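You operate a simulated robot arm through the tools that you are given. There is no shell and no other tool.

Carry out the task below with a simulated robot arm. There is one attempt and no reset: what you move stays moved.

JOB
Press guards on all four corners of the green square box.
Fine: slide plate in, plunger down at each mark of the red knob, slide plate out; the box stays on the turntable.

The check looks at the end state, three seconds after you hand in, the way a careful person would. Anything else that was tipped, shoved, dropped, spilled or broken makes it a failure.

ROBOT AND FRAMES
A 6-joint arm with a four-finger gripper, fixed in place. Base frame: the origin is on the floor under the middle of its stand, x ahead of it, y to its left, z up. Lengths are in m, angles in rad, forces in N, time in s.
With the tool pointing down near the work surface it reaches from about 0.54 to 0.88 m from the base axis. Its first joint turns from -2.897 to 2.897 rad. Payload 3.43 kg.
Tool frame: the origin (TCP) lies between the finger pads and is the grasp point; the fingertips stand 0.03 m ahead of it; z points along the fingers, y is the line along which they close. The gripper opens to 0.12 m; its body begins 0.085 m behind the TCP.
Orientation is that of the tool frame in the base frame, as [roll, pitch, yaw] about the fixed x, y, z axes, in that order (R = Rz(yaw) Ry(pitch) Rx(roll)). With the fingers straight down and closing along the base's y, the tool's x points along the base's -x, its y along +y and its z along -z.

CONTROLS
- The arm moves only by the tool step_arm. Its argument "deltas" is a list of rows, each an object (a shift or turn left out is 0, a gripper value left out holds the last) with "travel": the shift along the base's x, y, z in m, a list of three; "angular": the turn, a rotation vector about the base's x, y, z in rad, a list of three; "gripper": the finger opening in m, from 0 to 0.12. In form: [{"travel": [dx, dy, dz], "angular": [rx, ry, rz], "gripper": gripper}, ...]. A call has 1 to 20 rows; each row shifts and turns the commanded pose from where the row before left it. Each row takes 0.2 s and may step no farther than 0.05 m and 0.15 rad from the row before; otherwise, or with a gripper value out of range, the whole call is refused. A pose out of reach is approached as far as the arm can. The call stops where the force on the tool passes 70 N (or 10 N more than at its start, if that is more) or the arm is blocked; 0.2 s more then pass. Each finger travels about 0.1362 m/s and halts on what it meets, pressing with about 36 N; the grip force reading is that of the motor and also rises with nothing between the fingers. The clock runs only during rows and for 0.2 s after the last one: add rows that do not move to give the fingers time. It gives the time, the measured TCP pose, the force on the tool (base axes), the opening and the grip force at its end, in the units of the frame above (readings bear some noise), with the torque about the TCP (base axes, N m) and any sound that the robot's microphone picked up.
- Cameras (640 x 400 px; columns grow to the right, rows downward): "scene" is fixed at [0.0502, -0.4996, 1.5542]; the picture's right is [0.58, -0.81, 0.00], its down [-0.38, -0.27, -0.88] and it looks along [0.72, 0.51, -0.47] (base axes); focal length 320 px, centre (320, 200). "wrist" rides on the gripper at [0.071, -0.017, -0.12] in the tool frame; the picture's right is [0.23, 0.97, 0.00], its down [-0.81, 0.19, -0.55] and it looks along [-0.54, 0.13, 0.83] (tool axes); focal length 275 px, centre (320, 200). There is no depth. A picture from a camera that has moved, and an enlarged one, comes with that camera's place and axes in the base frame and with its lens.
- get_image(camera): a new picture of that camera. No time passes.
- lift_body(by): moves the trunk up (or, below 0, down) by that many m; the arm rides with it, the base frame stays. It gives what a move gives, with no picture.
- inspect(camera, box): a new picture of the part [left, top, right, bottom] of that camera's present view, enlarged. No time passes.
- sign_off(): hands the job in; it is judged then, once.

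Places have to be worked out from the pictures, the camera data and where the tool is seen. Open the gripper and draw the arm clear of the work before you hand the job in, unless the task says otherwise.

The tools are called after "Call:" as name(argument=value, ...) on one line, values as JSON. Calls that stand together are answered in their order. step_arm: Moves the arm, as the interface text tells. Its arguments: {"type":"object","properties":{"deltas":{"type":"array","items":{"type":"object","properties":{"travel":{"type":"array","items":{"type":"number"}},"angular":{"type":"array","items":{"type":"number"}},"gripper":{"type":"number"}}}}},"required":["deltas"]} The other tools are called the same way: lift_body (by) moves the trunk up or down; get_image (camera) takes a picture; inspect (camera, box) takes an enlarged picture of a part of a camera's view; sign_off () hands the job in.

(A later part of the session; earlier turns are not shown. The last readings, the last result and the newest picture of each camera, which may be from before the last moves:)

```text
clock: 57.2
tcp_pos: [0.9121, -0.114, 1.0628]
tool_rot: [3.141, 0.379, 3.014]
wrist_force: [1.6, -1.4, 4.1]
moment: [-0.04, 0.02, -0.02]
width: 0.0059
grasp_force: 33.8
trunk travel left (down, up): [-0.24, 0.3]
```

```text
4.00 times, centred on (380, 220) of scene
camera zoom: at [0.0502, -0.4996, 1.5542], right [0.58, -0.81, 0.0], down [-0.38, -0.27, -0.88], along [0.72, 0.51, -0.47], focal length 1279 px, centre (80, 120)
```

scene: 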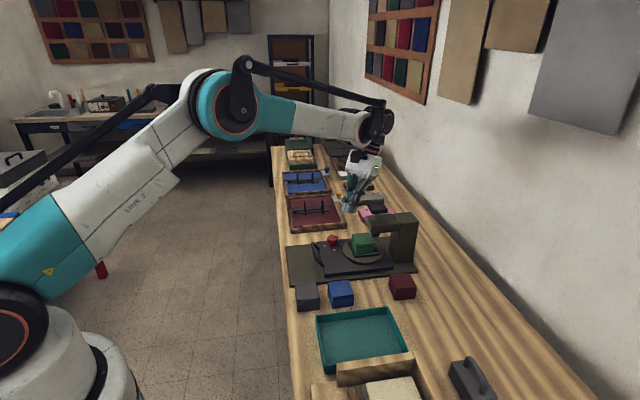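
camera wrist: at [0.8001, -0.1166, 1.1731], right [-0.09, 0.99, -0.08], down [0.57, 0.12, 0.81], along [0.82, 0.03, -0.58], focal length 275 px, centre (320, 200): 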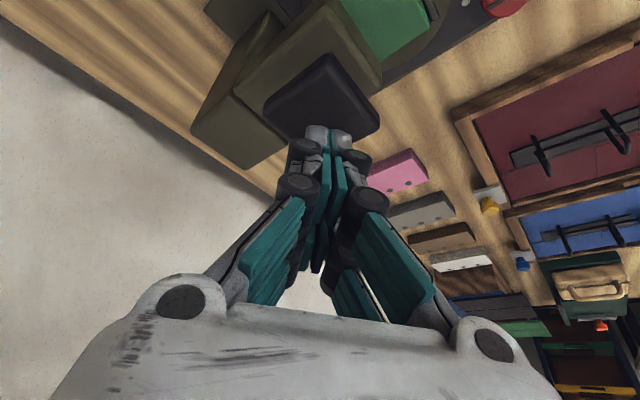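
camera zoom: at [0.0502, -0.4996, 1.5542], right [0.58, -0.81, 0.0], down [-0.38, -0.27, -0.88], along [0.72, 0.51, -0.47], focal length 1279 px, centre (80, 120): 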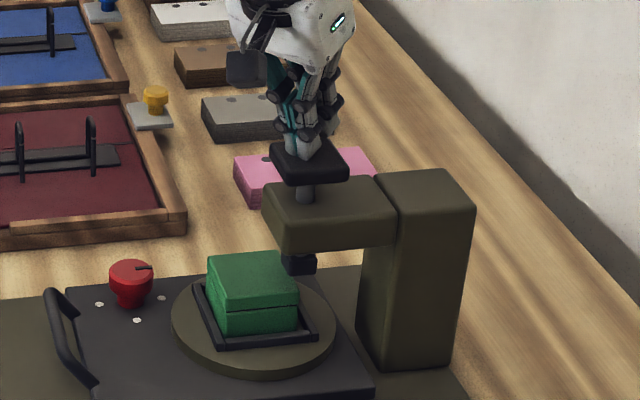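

The plunger moves with a light spring force of about 4 N. I continue pressing down in steps.

Call:
step_arm(deltas=[{"travel": [0, 0, -0.004]}, {"travel": [0, 0, -0.004]}, {"travel": [0, 0, -0.004]}, {}])

Call:
inspect(camera="scene", box=[340, 170, 420, 270])

```text
clock: 58.2
tcp_pos: [0.9095, -0.1141, 1.0515]
tool_rot: [3.139, 0.378, 3.016]
wrist_force: [1.7, 0.4, 6.3]
moment: [0.03, -0.01, 0.02]
width: 0.0062
grasp_force: 33.2
trunk travel left (down, up): [-0.24, 0.3]
```

```text
4.00 times, centred on (380, 220) of scene
camera zoom: at [0.0502, -0.4996, 1.5542], right [0.58, -0.81, 0.0], down [-0.38, -0.27, -0.88], along [0.72, 0.51, -0.47], focal length 1279 px, centre (80, 120)
```

zoom: 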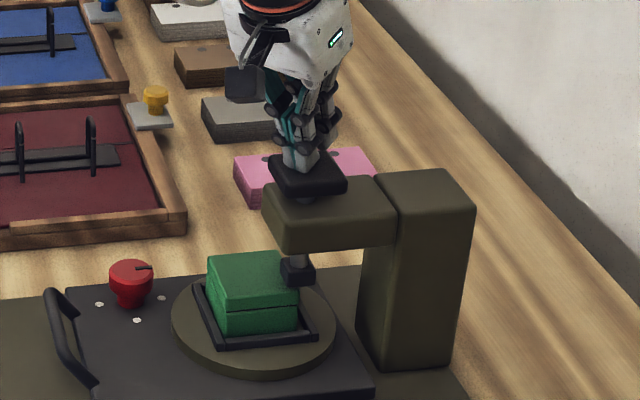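

The foot is approaching the box's front-right corner. I continue down until firm contact.

Call:
step_arm(deltas=[{"travel": [0, 0, -0.003]}, {"travel": [0, 0, -0.003]}, {"travel": [0, 0, -0.003]}, {}])

Call:
inspect(camera="scene", box=[340, 190, 420, 270])

```text
clock: 59.2
tcp_pos: [0.9115, -0.1146, 1.0442]
tool_rot: [3.139, 0.383, 3.013]
wrist_force: [9.5, 0.3, 31.2]
moment: [0.01, -0.02, -0.03]
width: 0.0058
grasp_force: 33.4
trunk travel left (down, up): [-0.24, 0.3]
heard: click
```

```text
5.00 times, centred on (380, 230) of scene
camera zoom: at [0.0502, -0.4996, 1.5542], right [0.58, -0.81, 0.0], down [-0.38, -0.27, -0.88], along [0.72, 0.51, -0.47], focal length 1599 px, centre (20, 50)
```

zoom: 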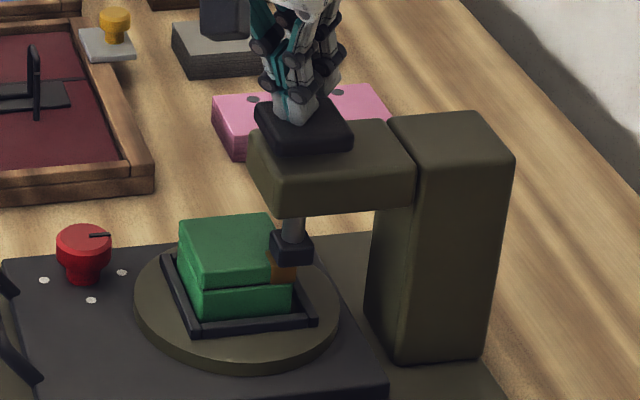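

I heard a click, and an orange guard appeared on the corner at about 31 N. I raise the plunger and check.

Call:
step_arm(deltas=[{"travel": [0, 0, 0.01]}, {"travel": [0, 0, 0.015]}, {"travel": [0, 0, 0.02]}, {"travel": [0, 0, 0.03]}, {}])

Call:
inspect(camera="scene", box=[340, 190, 420, 270])

```text
clock: 60.4
tcp_pos: [0.913, -0.1153, 1.1179]
tool_rot: [3.14, 0.38, 3.014]
wrist_force: [0.7, -0.7, 0.7]
moment: [0.03, -0.01, 0.02]
width: 0.0
grasp_force: 33.6
trunk travel left (down, up): [-0.24, 0.3]
```

```text
5.00 times, centred on (380, 230) of scene
camera zoom: at [0.0502, -0.4996, 1.5542], right [0.58, -0.81, 0.0], down [-0.38, -0.27, -0.88], along [0.72, 0.51, -0.47], focal length 1599 px, centre (20, 50)
```

zoom: 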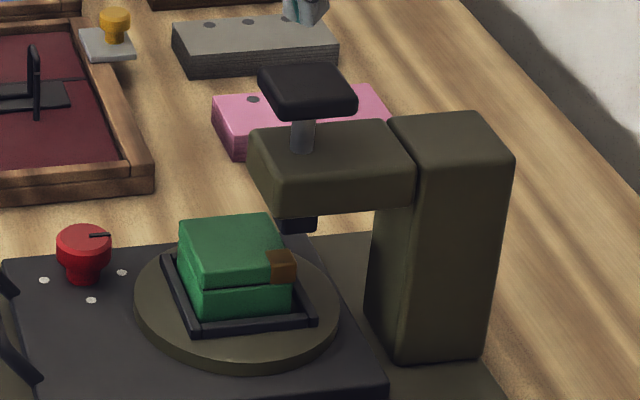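

The first guard is on. Now the knob: I retract inward while untilting to vertical, then look at the knob from above.

Call:
step_arm(deltas=[{"travel": [-0.0283, 0.0338, 0]}, {"travel": [-0.0283, 0.0338, 0]}, {"travel": [-0.0283, 0.0338, 0]}, {"travel": [-0.0283, 0.0338, 0]}, {"angular": [0.016, 0.126, 0]}, {"angular": [0.016, 0.126, 0]}, {"angular": [0.016, 0.126, 0], "gripper": 0.07}, {"gripper": 0.07}, {}])

Call:
get_image(camera="wrist")

Call:
inspect(camera="scene", box=[280, 210, 400, 290])

```text
clock: 62.4
tcp_pos: [0.7985, 0.0222, 1.1168]
tool_rot: [3.14, -0.004, 3.014]
wrist_force: [-0.3, 0.7, 0.0]
moment: [0.0, -0.04, -0.02]
width: 0.0699
grasp_force: 0.1
trunk travel left (down, up): [-0.24, 0.3]
```

```text
taken
camera wrist: at [0.724, 0.013, 1.2375], right [-0.11, 0.99, 0.0], down [0.83, 0.09, 0.55], along [0.55, 0.06, -0.83], focal length 275 px, centre (320, 200)
```

wrist: 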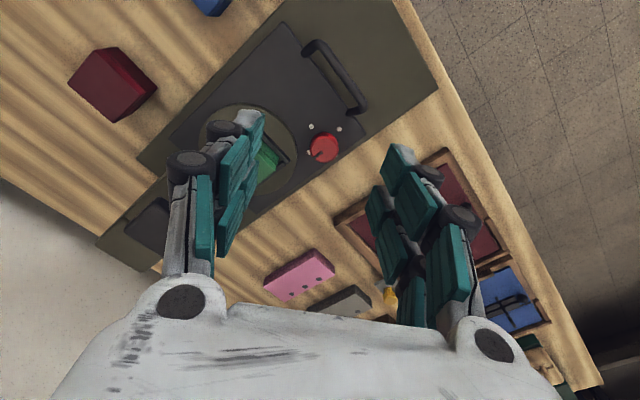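

```text
5.00 times, centred on (340, 250) of scene
camera zoom: at [0.0502, -0.4996, 1.5542], right [0.58, -0.81, 0.0], down [-0.38, -0.27, -0.88], along [0.72, 0.51, -0.47], focal length 1599 px, centre (220, -50)
```

zoom: 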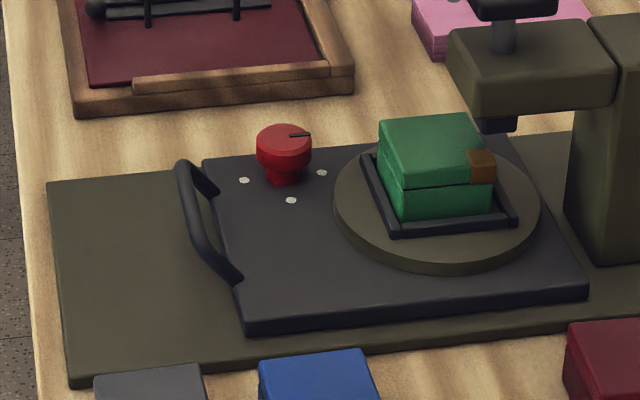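

I zoom in on the knob in the wrist view to fix its centre.

Call:
inspect(camera="wrist", box=[270, 100, 370, 180])

```text
5.00 times, centred on (320, 140) of wrist
camera zoom: at [0.724, 0.013, 1.2375], right [-0.11, 0.99, 0.0], down [0.83, 0.09, 0.55], along [0.55, 0.06, -0.83], focal length 1376 px, centre (320, 500)
```

zoom: 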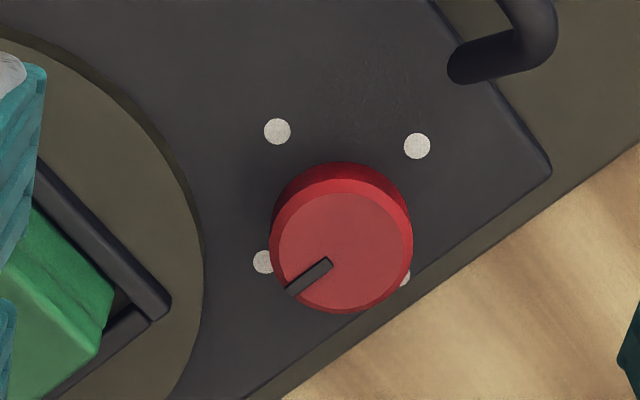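

The knob centre is at (0.8823, 0.0363) and its top at z≈0.867. I set yaw to about 160° so the fingers keep away from the turntable and box, then hover over the knob.

Call:
step_arm(deltas=[{"travel": [0.021, 0.0035, -0.0292], "angular": [0, 0, -0.111]}, {"travel": [0.021, 0.0035, -0.0292], "angular": [0, 0, -0.111]}, {"travel": [0.021, 0.0035, -0.0292]}, {"travel": [0.021, 0.0035, -0.0292], "angular": [0, -0.004, 0]}, {}, {}])

Call:
get_image(camera="wrist")

Call:
inspect(camera="scene", box=[280, 180, 420, 290])

```text
clock: 63.8
tcp_pos: [0.8842, 0.0337, 0.9994]
tool_rot: [3.139, 0.001, 2.792]
wrist_force: [-0.8, 0.6, 0.0]
moment: [0.04, 0.0, 0.0]
width: 0.0697
grasp_force: 0.2
trunk travel left (down, up): [-0.24, 0.3]
```

```text
taken
camera wrist: at [0.8098, 0.0423, 1.1192], right [0.12, 0.99, 0.0], down [0.83, -0.1, 0.55], along [0.55, -0.06, -0.83], focal length 275 px, centre (320, 200)
```

wrist: 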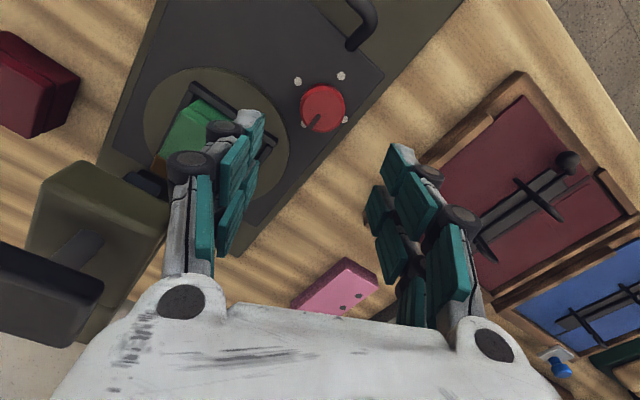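

```text
3.64 times, centred on (350, 235) of scene
camera zoom: at [0.0502, -0.4996, 1.5542], right [0.58, -0.81, 0.0], down [-0.38, -0.27, -0.88], along [0.72, 0.51, -0.47], focal length 1163 px, centre (211, 73)
```

zoom: 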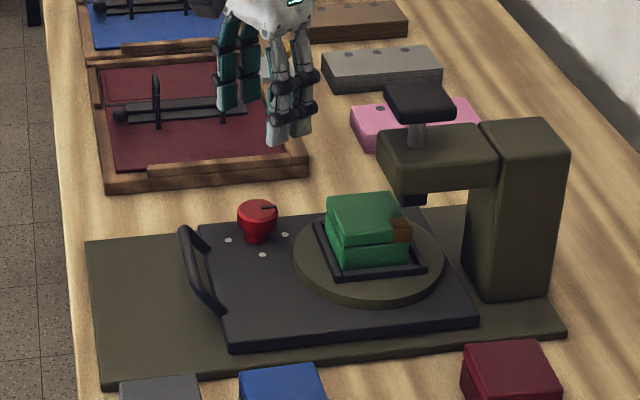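

I zoom to check the knob's alignment relative to the tool.

Call:
inspect(camera="wrist", box=[270, 60, 370, 140])

```text
5.00 times, centred on (320, 100) of wrist
camera zoom: at [0.8098, 0.0423, 1.1192], right [0.12, 0.99, 0.0], down [0.83, -0.1, 0.55], along [0.55, -0.06, -0.83], focal length 1376 px, centre (320, 700)
```

zoom: 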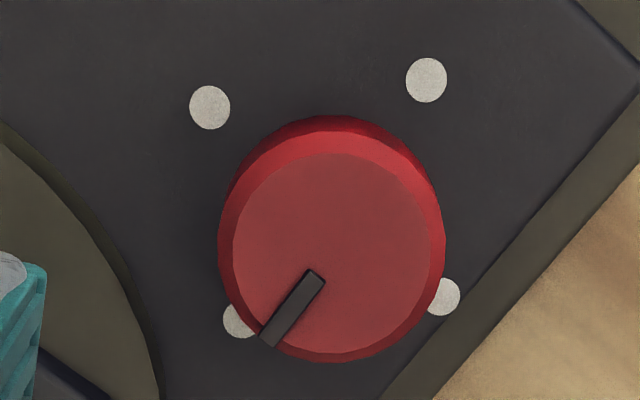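

The knob is 2–3 mm from the TCP. I correct that, descend around the knob with the fingers open at 0.07, and keep the tips just above the turntable surface level.

Call:
step_arm(deltas=[{"travel": [-0.002, 0.0022, -0.035]}, {"travel": [0, 0, -0.035]}, {"travel": [0, 0, -0.03]}, {"travel": [0, 0, -0.015]}, {"travel": [0, 0, -0.008]}, {}])

Call:
get_image(camera="wrist")

Call:
inspect(camera="scene", box=[280, 190, 380, 280])

```text
clock: 65.2
tcp_pos: [0.8799, 0.038, 0.8763]
tool_rot: [3.139, 0.001, 2.792]
wrist_force: [-0.5, 0.4, 0.3]
moment: [0.01, -0.01, -0.02]
width: 0.0702
grasp_force: 0.1
trunk travel left (down, up): [-0.24, 0.3]
```

```text
taken
camera wrist: at [0.8063, 0.0462, 0.9972], right [0.12, 0.99, 0.0], down [0.83, -0.1, 0.55], along [0.55, -0.06, -0.83], focal length 275 px, centre (320, 200)
```

wrist: 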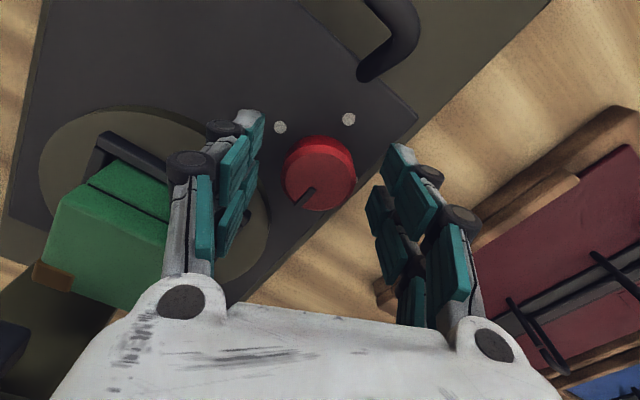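

```text
4.44 times, centred on (330, 235) of scene
camera zoom: at [0.0502, -0.4996, 1.5542], right [0.58, -0.81, 0.0], down [-0.38, -0.27, -0.88], along [0.72, 0.51, -0.47], focal length 1421 px, centre (276, 44)
```

zoom: 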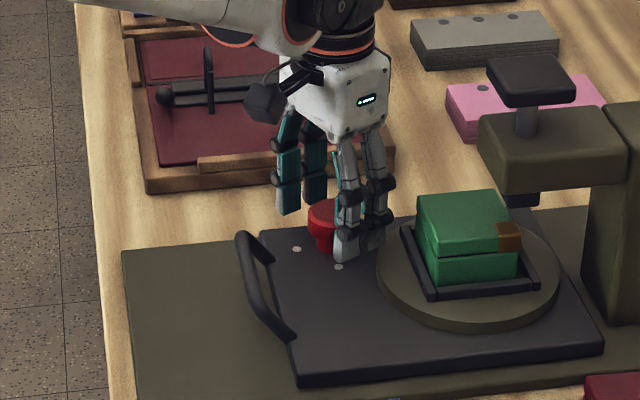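

The fingers straddle the knob. I close to grip it.

Call:
step_arm(deltas=[{"travel": [0.001, -0.001, 0], "gripper": 0.06}, {"gripper": 0.05}, {"gripper": 0.042}, {"gripper": 0.034}, {"gripper": 0.03}, {}, {}])

Call:
get_image(camera="wrist")

Call:
inspect(camera="scene", box=[280, 190, 380, 280])

```text
clock: 66.8
tcp_pos: [0.8815, 0.0377, 0.8761]
tool_rot: [3.138, 0.002, 2.791]
wrist_force: [1.8, 2.6, 1.8]
moment: [0.04, -0.22, 0.01]
width: 0.0397
grasp_force: 44.5
trunk travel left (down, up): [-0.24, 0.3]
```

```text
taken
camera wrist: at [0.8073, 0.0452, 0.9972], right [0.12, 0.99, 0.0], down [0.83, -0.1, 0.55], along [0.55, -0.06, -0.83], focal length 275 px, centre (320, 200)
```

wrist: 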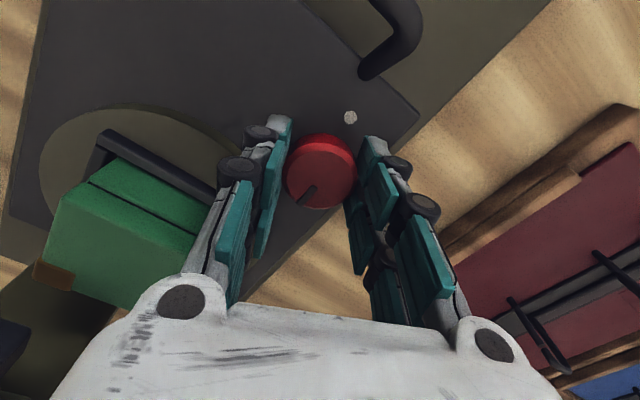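

```text
4.44 times, centred on (330, 235) of scene
camera zoom: at [0.0502, -0.4996, 1.5542], right [0.58, -0.81, 0.0], down [-0.38, -0.27, -0.88], along [0.72, 0.51, -0.47], focal length 1421 px, centre (276, 44)
```

zoom: 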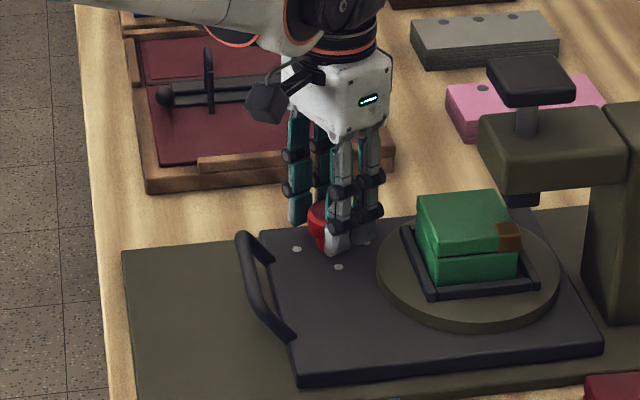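

The knob is gripped at 0.0397 m. I turn it a small amount clockwise first and check that the turntable follows without a hard stop.

Call:
step_arm(deltas=[{"angular": [0, 0, -0.12]}, {"angular": [0, 0, -0.12]}, {"angular": [0, 0, -0.12]}, {}])

Call:
inspect(camera="scene", box=[280, 190, 380, 280])

```text
clock: 67.8
tcp_pos: [0.8827, 0.0369, 0.8771]
tool_rot: [3.137, 0.002, 2.431]
wrist_force: [2.3, 4.2, 0.4]
moment: [0.35, 0.22, 0.03]
width: 0.0394
grasp_force: 45.1
trunk travel left (down, up): [-0.24, 0.3]
```

```text
4.44 times, centred on (330, 235) of scene
camera zoom: at [0.0502, -0.4996, 1.5542], right [0.58, -0.81, 0.0], down [-0.38, -0.27, -0.88], along [0.72, 0.51, -0.47], focal length 1421 px, centre (276, 44)
```

zoom: 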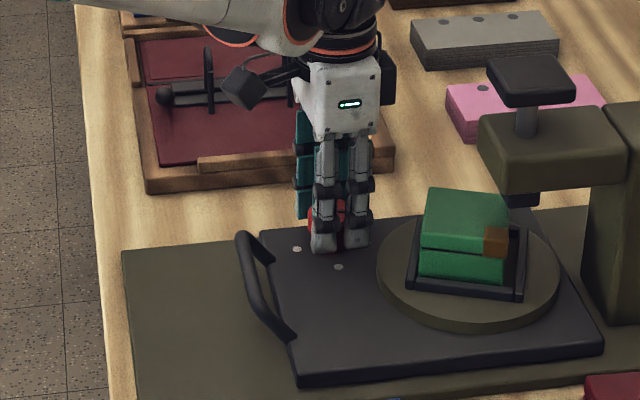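

The turntable follows with negligible torque. I complete the 90° turn.

Call:
step_arm(deltas=[{"angular": [0, 0, -0.1345]}, {"angular": [0, 0, -0.1345]}, {"angular": [0, 0, -0.1345]}, {"angular": [0, 0, -0.1345]}, {"angular": [0, 0, -0.1345]}, {"angular": [0, 0, -0.1345]}, {"angular": [0, 0, -0.1345]}, {"angular": [0, 0, -0.1345]}, {"angular": [0, 0, -0.1345]}, {}])

Call:
inspect(camera="scene", box=[280, 190, 400, 280])

Call:
get_image(camera="wrist")

```text
clock: 70.0
tcp_pos: [0.8825, 0.037, 0.876]
tool_rot: [3.138, 0.001, 1.22]
wrist_force: [13.3, 9.1, 13.2]
moment: [0.14, -0.65, -0.01]
width: 0.0398
grasp_force: 45.2
trunk travel left (down, up): [-0.24, 0.3]
```

```text
4.44 times, centred on (340, 235) of scene
camera zoom: at [0.0502, -0.4996, 1.5542], right [0.58, -0.81, 0.0], down [-0.38, -0.27, -0.88], along [0.72, 0.51, -0.47], focal length 1421 px, centre (231, 44)
```

zoom: 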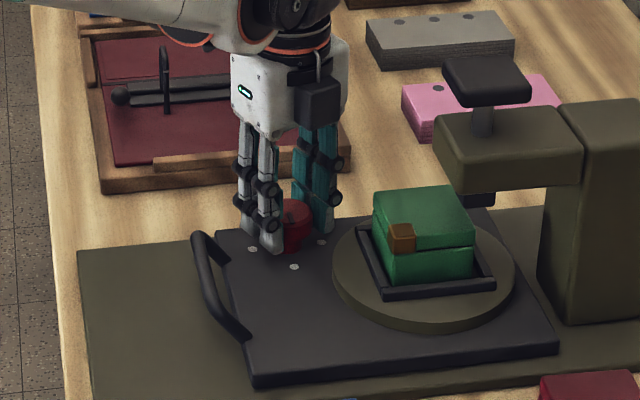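

```text
taken
camera wrist: at [0.8894, 0.1108, 0.9971], right [0.99, -0.12, 0.0], down [-0.1, -0.83, 0.55], along [-0.06, -0.55, -0.83], focal length 275 px, centre (320, 200)
```

wrist: 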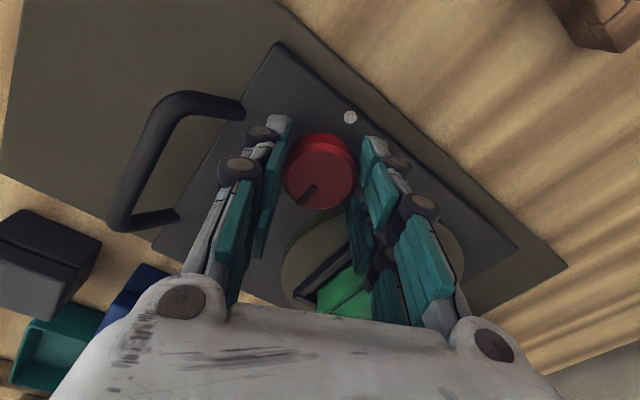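

It turned exactly 90° (yaw 2.791 to 1.220), and the guard is now at the front-left corner. I release the knob, rise, and check the pointer against its mark.

Call:
step_arm(deltas=[{"gripper": 0.05}, {"gripper": 0.062}, {"gripper": 0.07}, {}, {"travel": [0, 0, 0.02]}, {"travel": [0, 0, 0.04]}, {"travel": [0, 0, 0.045]}, {}])

Call:
get_image(camera="wrist")

Call:
inspect(camera="wrist", box=[270, 60, 370, 140])

Call:
inspect(camera="scene", box=[290, 210, 390, 280])

```text
clock: 71.8
tcp_pos: [0.8809, 0.0355, 0.982]
tool_rot: [3.139, 0.002, 1.221]
wrist_force: [0.3, 0.3, 0.1]
moment: [-0.03, -0.03, -0.05]
width: 0.0701
grasp_force: 0.1
trunk travel left (down, up): [-0.24, 0.3]
```

```text
taken
camera wrist: at [0.8874, 0.1096, 1.1032], right [0.99, -0.12, 0.0], down [-0.1, -0.83, 0.55], along [-0.06, -0.55, -0.83], focal length 275 px, centre (320, 200)
```

wrist: 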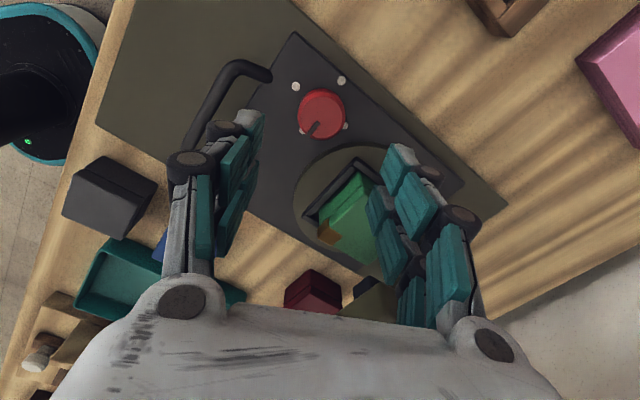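

```text
5.00 times, centred on (320, 100) of wrist
camera zoom: at [0.8874, 0.1096, 1.1032], right [0.99, -0.12, 0.0], down [-0.1, -0.83, 0.55], along [-0.06, -0.55, -0.83], focal length 1376 px, centre (320, 700)
```

zoom: 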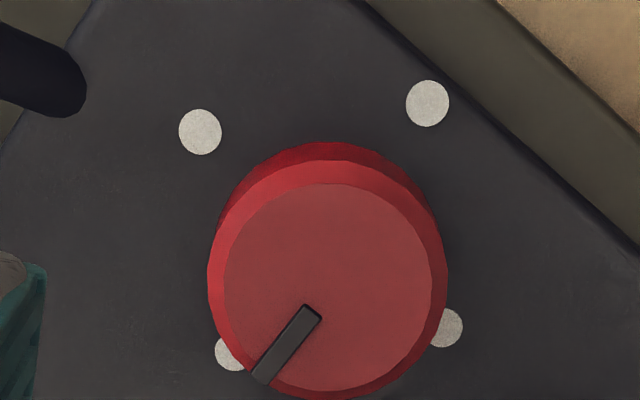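

```text
5.71 times, centred on (340, 245) of scene
camera zoom: at [0.0502, -0.4996, 1.5542], right [0.58, -0.81, 0.0], down [-0.38, -0.27, -0.88], along [0.72, 0.51, -0.47], focal length 1827 px, centre (206, -57)
```

zoom: 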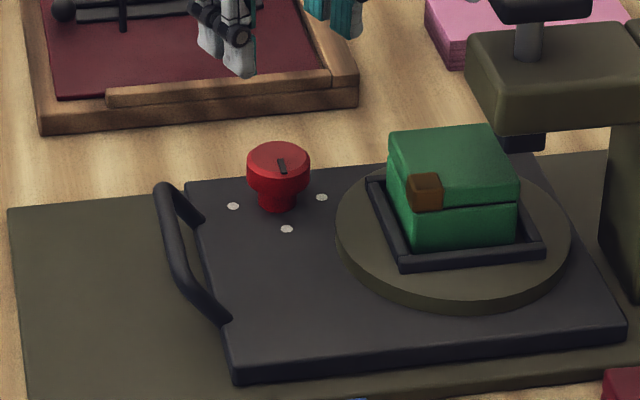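

The pointer sits squarely on the −u mark. I return to the pressing pose in one go: raise, swing the yaw back, close the fingers, tilt outward, and extend over the cap.

Call:
step_arm(deltas=[{"travel": [-0.02, -0.005, 0.046], "angular": [0, 0, 0.138]}, {"travel": [-0.02, -0.005, 0.046], "angular": [0, 0, 0.138]}, {"travel": [-0.02, -0.005, 0.046], "angular": [0, 0, 0.138], "gripper": 0.03}, {"travel": [0, -0.03, 0], "angular": [0, 0, 0.138], "gripper": 0.0}, {"travel": [0, -0.03, 0], "angular": [0, 0, 0.138]}, {"travel": [0, -0.03, 0], "angular": [0, 0, 0.138]}, {"travel": [0, -0.03, 0], "angular": [0, 0, 0.138]}, {"angular": [0, 0, 0.138]}, {"angular": [0, 0, 0.138]}, {"angular": [0, 0, 0.138]}, {"angular": [0, 0, 0.138]}, {"angular": [0, 0, 0.138]}, {"angular": [0, 0, 0.138]}, {"angular": [-0.016, -0.126, 0]}, {"angular": [-0.016, -0.126, 0]}, {"angular": [-0.016, -0.126, 0]}, {"travel": [0.0305, -0.005, 0]}, {"travel": [0.0305, -0.005, 0]}, {"travel": [0.0305, -0.005, 0]}, {}])

Call:
inspect(camera="scene", box=[340, 160, 420, 270])

Call:
get_image(camera="wrist")

```text
refused: row 1 steps farther than a row can; nothing moved
```

```text
3.64 times, centred on (380, 215) of scene
camera zoom: at [0.0502, -0.4996, 1.5542], right [0.58, -0.81, 0.0], down [-0.38, -0.27, -0.88], along [0.72, 0.51, -0.47], focal length 1163 px, centre (102, 146)
```

zoom: 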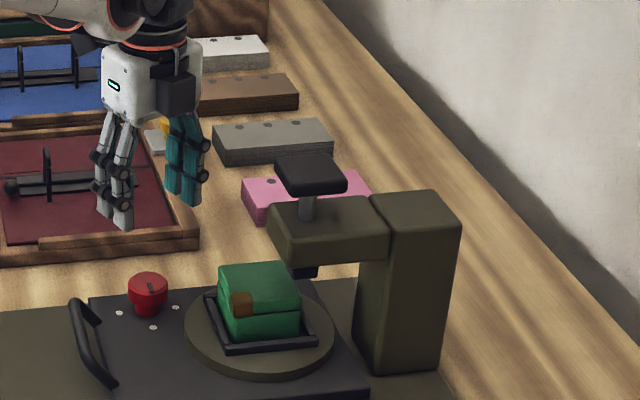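

```text
taken
camera wrist: at [0.8874, 0.1096, 1.1032], right [0.99, -0.12, 0.0], down [-0.1, -0.83, 0.55], along [-0.06, -0.55, -0.83], focal length 275 px, centre (320, 200)
```

wrist: 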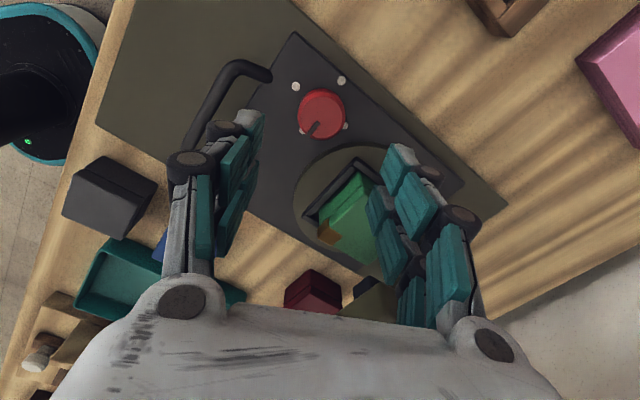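

The call was refused because row 1 was slightly over 0.05 m, and nothing moved. I resend it with smaller raise steps.

Call:
step_arm(deltas=[{"travel": [-0.015, -0.004, 0.045], "angular": [0, 0, 0.138]}, {"travel": [-0.015, -0.004, 0.045], "angular": [0, 0, 0.138]}, {"travel": [-0.015, -0.004, 0.045], "angular": [0, 0, 0.138], "gripper": 0.03}, {"travel": [-0.005, -0.031, 0], "angular": [0, 0, 0.138], "gripper": 0.0}, {"travel": [-0.005, -0.031, 0], "angular": [0, 0, 0.138]}, {"travel": [-0.005, -0.031, 0], "angular": [0, 0, 0.138]}, {"travel": [0, -0.031, 0], "angular": [0, 0, 0.138]}, {"angular": [0, 0, 0.138]}, {"angular": [0, 0, 0.138]}, {"angular": [0, 0, 0.138]}, {"angular": [0, 0, 0.138]}, {"angular": [0, 0, 0.138]}, {"angular": [0, 0, 0.138]}, {"angular": [-0.016, -0.126, 0]}, {"angular": [-0.016, -0.126, 0]}, {"angular": [-0.016, -0.126, 0]}, {"travel": [0.0305, -0.005, 0]}, {"travel": [0.0305, -0.005, 0]}, {"travel": [0.0305, -0.005, 0]}, {}])

Call:
inspect(camera="scene", box=[340, 160, 420, 270])

Call:
get_image(camera="wrist")

```text
clock: 76.0
tcp_pos: [0.9136, -0.115, 1.1167]
tool_rot: [3.139, 0.383, 3.016]
wrist_force: [0.4, 0.6, -0.8]
moment: [0.0, 0.02, 0.02]
width: 0.0
grasp_force: 33.6
trunk travel left (down, up): [-0.24, 0.3]
```

```text
3.64 times, centred on (380, 215) of scene
camera zoom: at [0.0502, -0.4996, 1.5542], right [0.58, -0.81, 0.0], down [-0.38, -0.27, -0.88], along [0.72, 0.51, -0.47], focal length 1163 px, centre (102, 146)
```

zoom: 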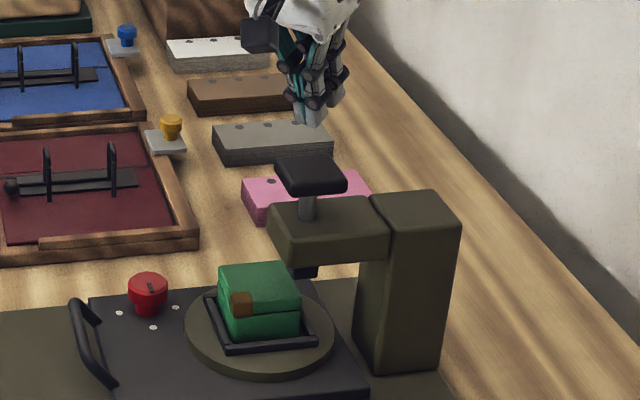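

```text
taken
camera wrist: at [0.7999, -0.118, 1.2028], right [-0.09, 0.99, -0.08], down [0.57, 0.12, 0.82], along [0.82, 0.03, -0.57], focal length 275 px, centre (320, 200)
```

wrist: 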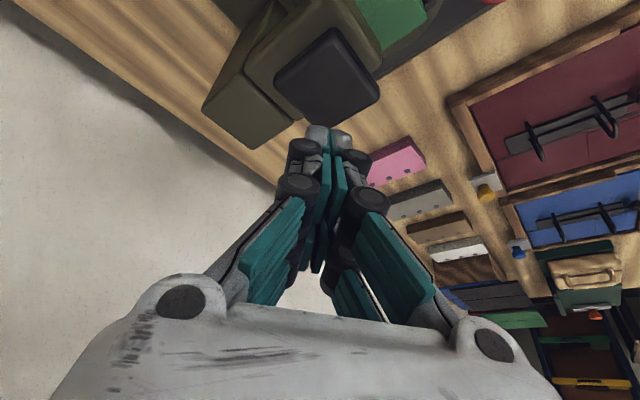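

I'm back at the pressing pose that worked. I press down with the same profile.

Call:
step_arm(deltas=[{"travel": [0, 0, -0.03]}, {"travel": [0, 0, -0.012]}, {"travel": [0, 0, -0.006]}, {"travel": [0, 0, -0.005]}, {"travel": [0, 0, -0.005]}, {"travel": [0, 0, -0.005]}, {"travel": [0, 0, -0.004]}, {"travel": [0, 0, -0.003]}, {"travel": [0, 0, -0.003]}, {"travel": [0, 0, -0.003]}, {}])

Call:
inspect(camera="scene", box=[340, 190, 420, 270])

```text
clock: 78.4
tcp_pos: [0.9117, -0.1145, 1.0442]
tool_rot: [3.138, 0.388, 3.016]
wrist_force: [17.4, -1.8, 40.7]
moment: [0.05, -0.08, -0.03]
width: 0.006
grasp_force: 33.5
trunk travel left (down, up): [-0.24, 0.3]
heard: click
```

```text
5.00 times, centred on (380, 230) of scene
camera zoom: at [0.0502, -0.4996, 1.5542], right [0.58, -0.81, 0.0], down [-0.38, -0.27, -0.88], along [0.72, 0.51, -0.47], focal length 1599 px, centre (20, 50)
```

zoom: 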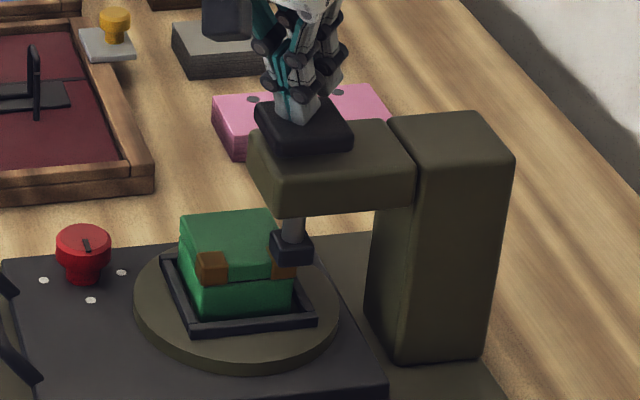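

That was the second click. I raise, retract, untilt, and return to hover over the knob.

Call:
step_arm(deltas=[{"travel": [0, 0, 0.01]}, {"travel": [0, 0, 0.015]}, {"travel": [0, 0, 0.02]}, {"travel": [0, 0, 0.03]}, {"travel": [-0.0283, 0.0338, 0]}, {"travel": [-0.0283, 0.0338, 0]}, {"travel": [-0.0283, 0.0338, 0]}, {"travel": [-0.0283, 0.0338, 0]}, {"angular": [0.016, 0.126, 0]}, {"angular": [0.016, 0.126, 0]}, {"angular": [0.016, 0.126, 0], "gripper": 0.07}, {"travel": [0.0207, 0.0038, -0.0292], "angular": [0, 0, -0.112]}, {"travel": [0.0207, 0.0038, -0.0292], "angular": [0, 0, -0.112]}, {"travel": [0.0207, 0.0038, -0.0292]}, {"travel": [0.0207, 0.0038, -0.0292]}, {}, {}])

Call:
inspect(camera="wrist", box=[270, 60, 370, 140])

Call:
inspect(camera="scene", box=[290, 200, 390, 280])

```text
clock: 82.0
tcp_pos: [0.883, 0.0374, 0.9967]
tool_rot: [3.139, 0.003, 2.791]
wrist_force: [0.3, 0.2, 0.2]
moment: [-0.02, -0.02, -0.02]
width: 0.07
grasp_force: 0.0
trunk travel left (down, up): [-0.24, 0.3]
```

```text
5.00 times, centred on (320, 100) of wrist
camera zoom: at [0.8097, 0.0461, 1.1165], right [0.12, 0.99, 0.0], down [0.83, -0.1, 0.55], along [0.55, -0.06, -0.83], focal length 1376 px, centre (320, 700)
```

zoom: 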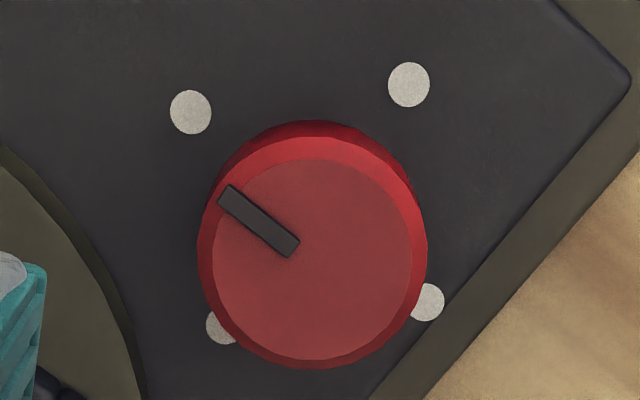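

```text
5.00 times, centred on (340, 240) of scene
camera zoom: at [0.0502, -0.4996, 1.5542], right [0.58, -0.81, 0.0], down [-0.38, -0.27, -0.88], along [0.72, 0.51, -0.47], focal length 1599 px, centre (220, 0)
```

zoom: 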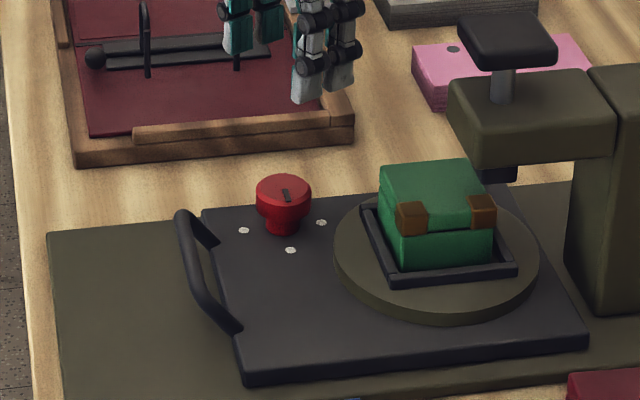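

Two guards are on. The knob is about 2 mm off in y, so I correct that, descend and grip.

Call:
step_arm(deltas=[{"travel": [-0.0012, -0.0018, -0.035]}, {"travel": [0, 0, -0.035]}, {"travel": [0, 0, -0.03]}, {"travel": [0, 0, -0.014]}, {"travel": [0, 0, -0.007]}, {"gripper": 0.058}, {"gripper": 0.048}, {"gripper": 0.04}, {"gripper": 0.033}, {"gripper": 0.03}, {}, {}])

Call:
inspect(camera="scene", box=[280, 190, 380, 280])

Call:
get_image(camera="wrist")

```text
clock: 84.6
tcp_pos: [0.8828, 0.0369, 0.8752]
tool_rot: [3.139, 0.002, 2.794]
wrist_force: [12.0, 24.7, 5.4]
moment: [1.14, -0.38, 0.04]
width: 0.04
grasp_force: 44.9
trunk travel left (down, up): [-0.24, 0.3]
```

```text
4.44 times, centred on (330, 235) of scene
camera zoom: at [0.0502, -0.4996, 1.5542], right [0.58, -0.81, 0.0], down [-0.38, -0.27, -0.88], along [0.72, 0.51, -0.47], focal length 1421 px, centre (276, 44)
```

zoom: 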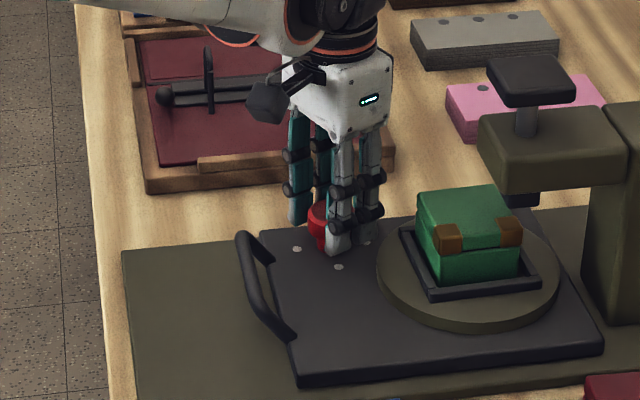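

```text
taken
camera wrist: at [0.8078, 0.0448, 0.9972], right [0.11, 0.99, 0.0], down [0.83, -0.1, 0.55], along [0.55, -0.06, -0.83], focal length 275 px, centre (320, 200)
```

wrist: 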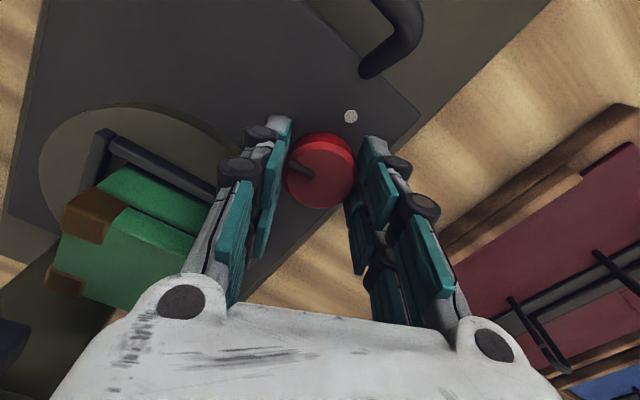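

It's gripped with some side load (about 27 N toward +y), so I ease 1 mm that way and turn the knob another 90° clockwise.

Call:
step_arm(deltas=[{"travel": [0.0005, 0.001, 0]}, {"angular": [0, 0, -0.1428]}, {"angular": [0, 0, -0.1428]}, {"angular": [0, 0, -0.1428]}, {"angular": [0, 0, -0.1428]}, {"angular": [0, 0, -0.1428]}, {"angular": [0, 0, -0.1428]}, {"angular": [0, 0, -0.1428]}, {"angular": [0, 0, -0.1428]}, {"angular": [0, 0, -0.1428]}, {"angular": [0, 0, -0.1428]}, {"angular": [0, 0, -0.1428]}, {}])

Call:
inspect(camera="scene", box=[280, 190, 400, 280])

```text
clock: 87.4
tcp_pos: [0.8822, 0.0375, 0.8776]
tool_rot: [3.14, 0.0, 1.22]
wrist_force: [-12.2, 25.2, -15.0]
moment: [1.32, -0.06, -0.03]
width: 0.0398
grasp_force: 45.3
trunk travel left (down, up): [-0.24, 0.3]
```

```text
4.44 times, centred on (340, 235) of scene
camera zoom: at [0.0502, -0.4996, 1.5542], right [0.58, -0.81, 0.0], down [-0.38, -0.27, -0.88], along [0.72, 0.51, -0.47], focal length 1421 px, centre (231, 44)
```

zoom: 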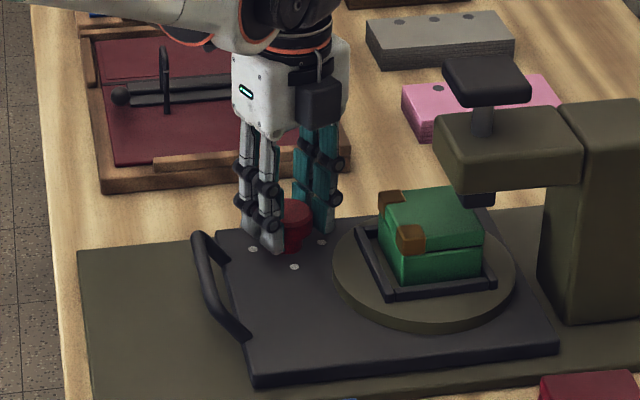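

The turntable advanced another quarter turn. I release, rise, and check the pointer.

Call:
step_arm(deltas=[{"gripper": 0.05}, {"gripper": 0.062}, {"gripper": 0.07}, {}, {"travel": [0, 0, 0.02]}, {"travel": [0, 0, 0.04]}, {"travel": [0, 0, 0.045]}, {}])

Call:
inspect(camera="wrist", box=[270, 60, 370, 140])

Call:
inspect(camera="scene", box=[290, 210, 390, 280])

```text
clock: 89.2
tcp_pos: [0.8846, 0.0348, 0.9823]
tool_rot: [3.137, 0.001, 1.222]
wrist_force: [0.4, 0.3, -0.3]
moment: [-0.02, -0.01, -0.01]
width: 0.07
grasp_force: 0.1
trunk travel left (down, up): [-0.24, 0.3]
```

```text
5.00 times, centred on (320, 100) of wrist
camera zoom: at [0.89, 0.109, 1.1032], right [0.99, -0.12, 0.0], down [-0.1, -0.83, 0.55], along [-0.06, -0.55, -0.83], focal length 1376 px, centre (320, 700)
```

zoom: 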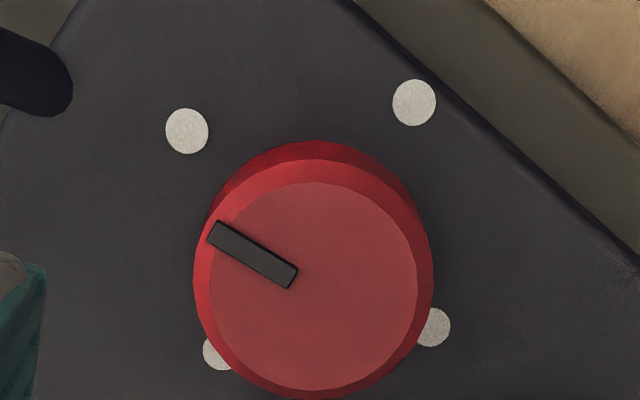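

```text
5.71 times, centred on (340, 245) of scene
camera zoom: at [0.0502, -0.4996, 1.5542], right [0.58, -0.81, 0.0], down [-0.38, -0.27, -0.88], along [0.72, 0.51, -0.47], focal length 1827 px, centre (206, -57)
```

zoom: 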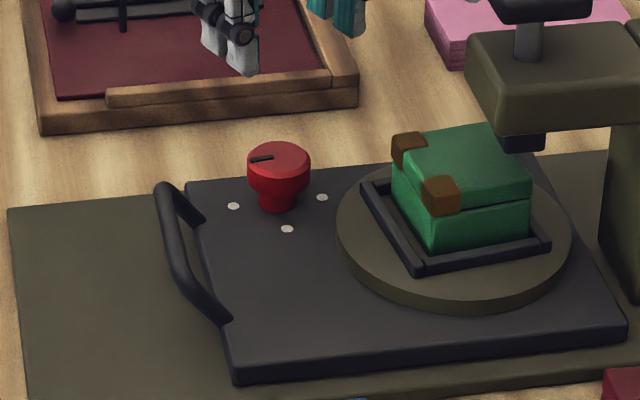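

The pointer is about 10° short of the −v mark, so the grip slipped slightly under the side load. I re-centre on the knob, regrip slightly lower for better hold, and turn the remaining ~0.18 rad.

Call:
step_arm(deltas=[{"travel": [-0.0016, 0.0011, -0.035]}, {"travel": [0, 0, -0.035]}, {"travel": [0, 0, -0.025]}, {"travel": [0, 0, -0.01]}, {"travel": [0, 0, -0.006]}, {"gripper": 0.058}, {"gripper": 0.048}, {"gripper": 0.04}, {"gripper": 0.033}, {"gripper": 0.03}, {}, {}])

Call:
inspect(camera="wrist", box=[240, 100, 400, 220])

```text
clock: 91.8
tcp_pos: [0.8796, 0.0362, 0.8711]
tool_rot: [3.138, 0.0, 1.222]
wrist_force: [6.6, 3.1, 2.3]
moment: [0.28, -0.2, -0.02]
width: 0.0397
grasp_force: 45.1
trunk travel left (down, up): [-0.24, 0.3]
```

```text
3.33 times, centred on (320, 160) of wrist
camera zoom: at [0.8878, 0.1098, 0.9925], right [0.99, -0.12, 0.0], down [-0.1, -0.83, 0.55], along [-0.06, -0.55, -0.83], focal length 918 px, centre (320, 333)
```

zoom: 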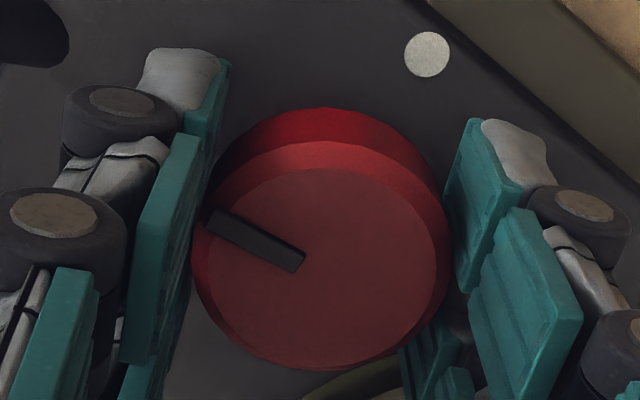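

It's well centred this time, with a small side load. I rotate the remaining 0.17 rad clockwise, then release and verify.

Call:
step_arm(deltas=[{"angular": [0, 0, -0.085]}, {"angular": [0, 0, -0.085]}, {}, {}])

Call:
inspect(camera="wrist", box=[240, 100, 400, 220])

Call:
step_arm(deltas=[{"gripper": 0.05}, {"gripper": 0.062}, {"gripper": 0.07}, {}, {"travel": [0, 0, 0.02]}, {"travel": [0, 0, 0.04]}, {"travel": [0, 0, 0.05]}, {}])

Call:
inspect(camera="wrist", box=[270, 60, 370, 140])

Call:
inspect(camera="scene", box=[290, 210, 390, 280])

```text
clock: 92.8
tcp_pos: [0.8802, 0.0365, 0.8709]
tool_rot: [3.136, 0.0, 1.052]
wrist_force: [10.3, 5.3, 10.6]
moment: [0.05, -0.17, -0.04]
width: 0.04
grasp_force: 45.0
trunk travel left (down, up): [-0.24, 0.3]
```

```text
3.33 times, centred on (320, 160) of wrist
camera zoom: at [0.8995, 0.1077, 0.9925], right [0.96, -0.28, 0.0], down [-0.24, -0.8, 0.55], along [-0.15, -0.53, -0.83], focal length 918 px, centre (320, 333)
```

zoom: 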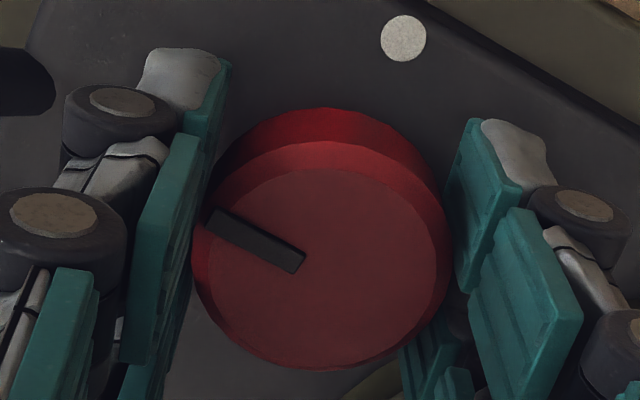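

```text
clock: 94.6
tcp_pos: [0.8808, 0.0345, 0.9847]
tool_rot: [3.139, 0.002, 1.055]
wrist_force: [-0.6, 0.3, -0.9]
moment: [-0.01, 0.0, 0.0]
width: 0.0699
grasp_force: 0.1
trunk travel left (down, up): [-0.24, 0.3]
```

```text
5.00 times, centred on (320, 100) of wrist
camera zoom: at [0.8997, 0.1052, 1.1042], right [0.96, -0.28, 0.0], down [-0.24, -0.8, 0.55], along [-0.15, -0.53, -0.83], focal length 1376 px, centre (320, 700)
```

zoom: 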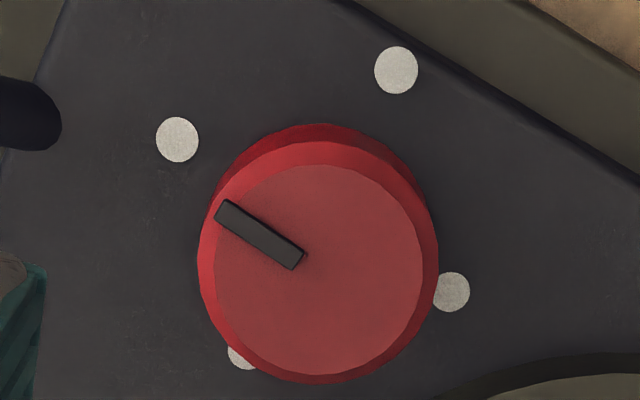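

```text
5.71 times, centred on (340, 245) of scene
camera zoom: at [0.0502, -0.4996, 1.5542], right [0.58, -0.81, 0.0], down [-0.38, -0.27, -0.88], along [0.72, 0.51, -0.47], focal length 1827 px, centre (206, -57)
```

zoom: 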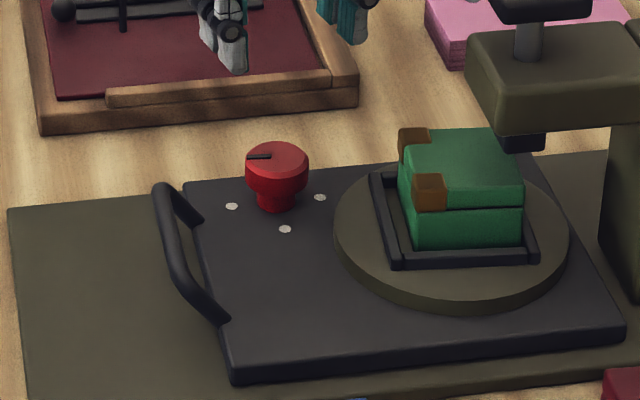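

The box now looks slightly past alignment. I take a full wrist view to measure the frame's actual angle.

Call:
get_image(camera="wrist")

Call:
inspect(camera="wrist", box=[270, 120, 430, 300])

Call:
inspect(camera="scene", box=[340, 225, 390, 265])

```text
taken
camera wrist: at [0.8997, 0.1052, 1.1042], right [0.96, -0.28, 0.0], down [-0.24, -0.8, 0.55], along [-0.15, -0.53, -0.83], focal length 275 px, centre (320, 200)
```

wrist: 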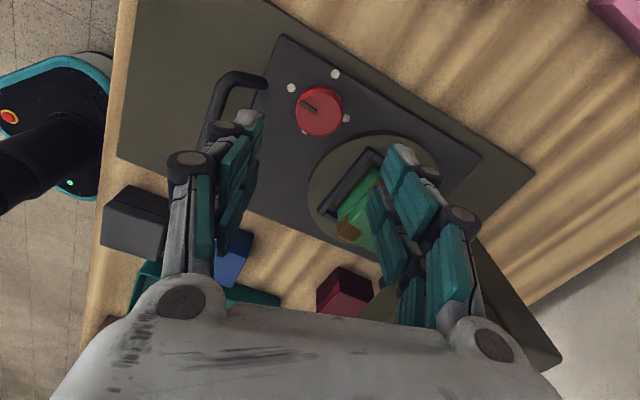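

```text
2.22 times, centred on (350, 210) of wrist
camera zoom: at [0.8997, 0.1052, 1.1042], right [0.96, -0.28, 0.0], down [-0.24, -0.8, 0.55], along [-0.15, -0.53, -0.83], focal length 612 px, centre (253, 178)
```

zoom: 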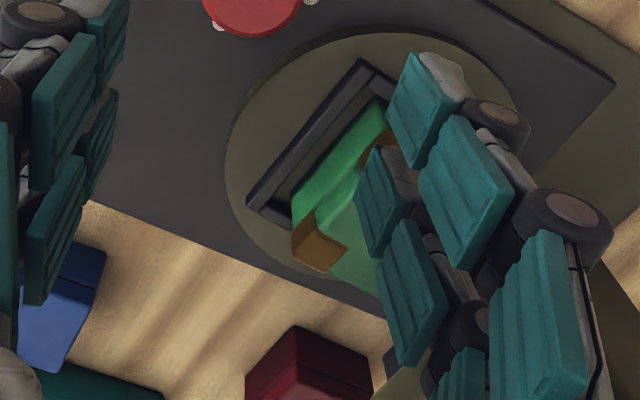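

```text
10.00 times, centred on (365, 245) of scene
camera zoom: at [0.0502, -0.4996, 1.5542], right [0.58, -0.81, 0.0], down [-0.38, -0.27, -0.88], along [0.72, 0.51, -0.47], focal length 3197 px, centre (-130, -250)
```

zoom: 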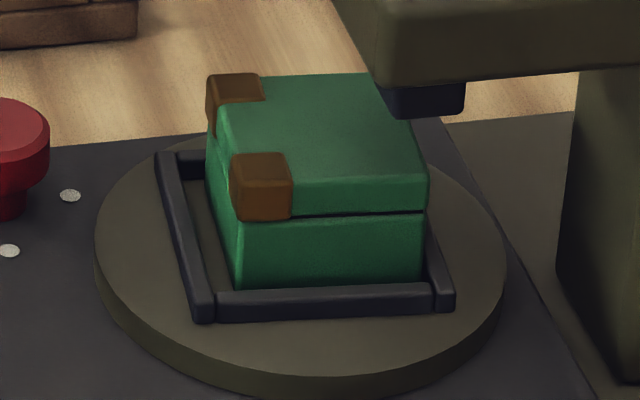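

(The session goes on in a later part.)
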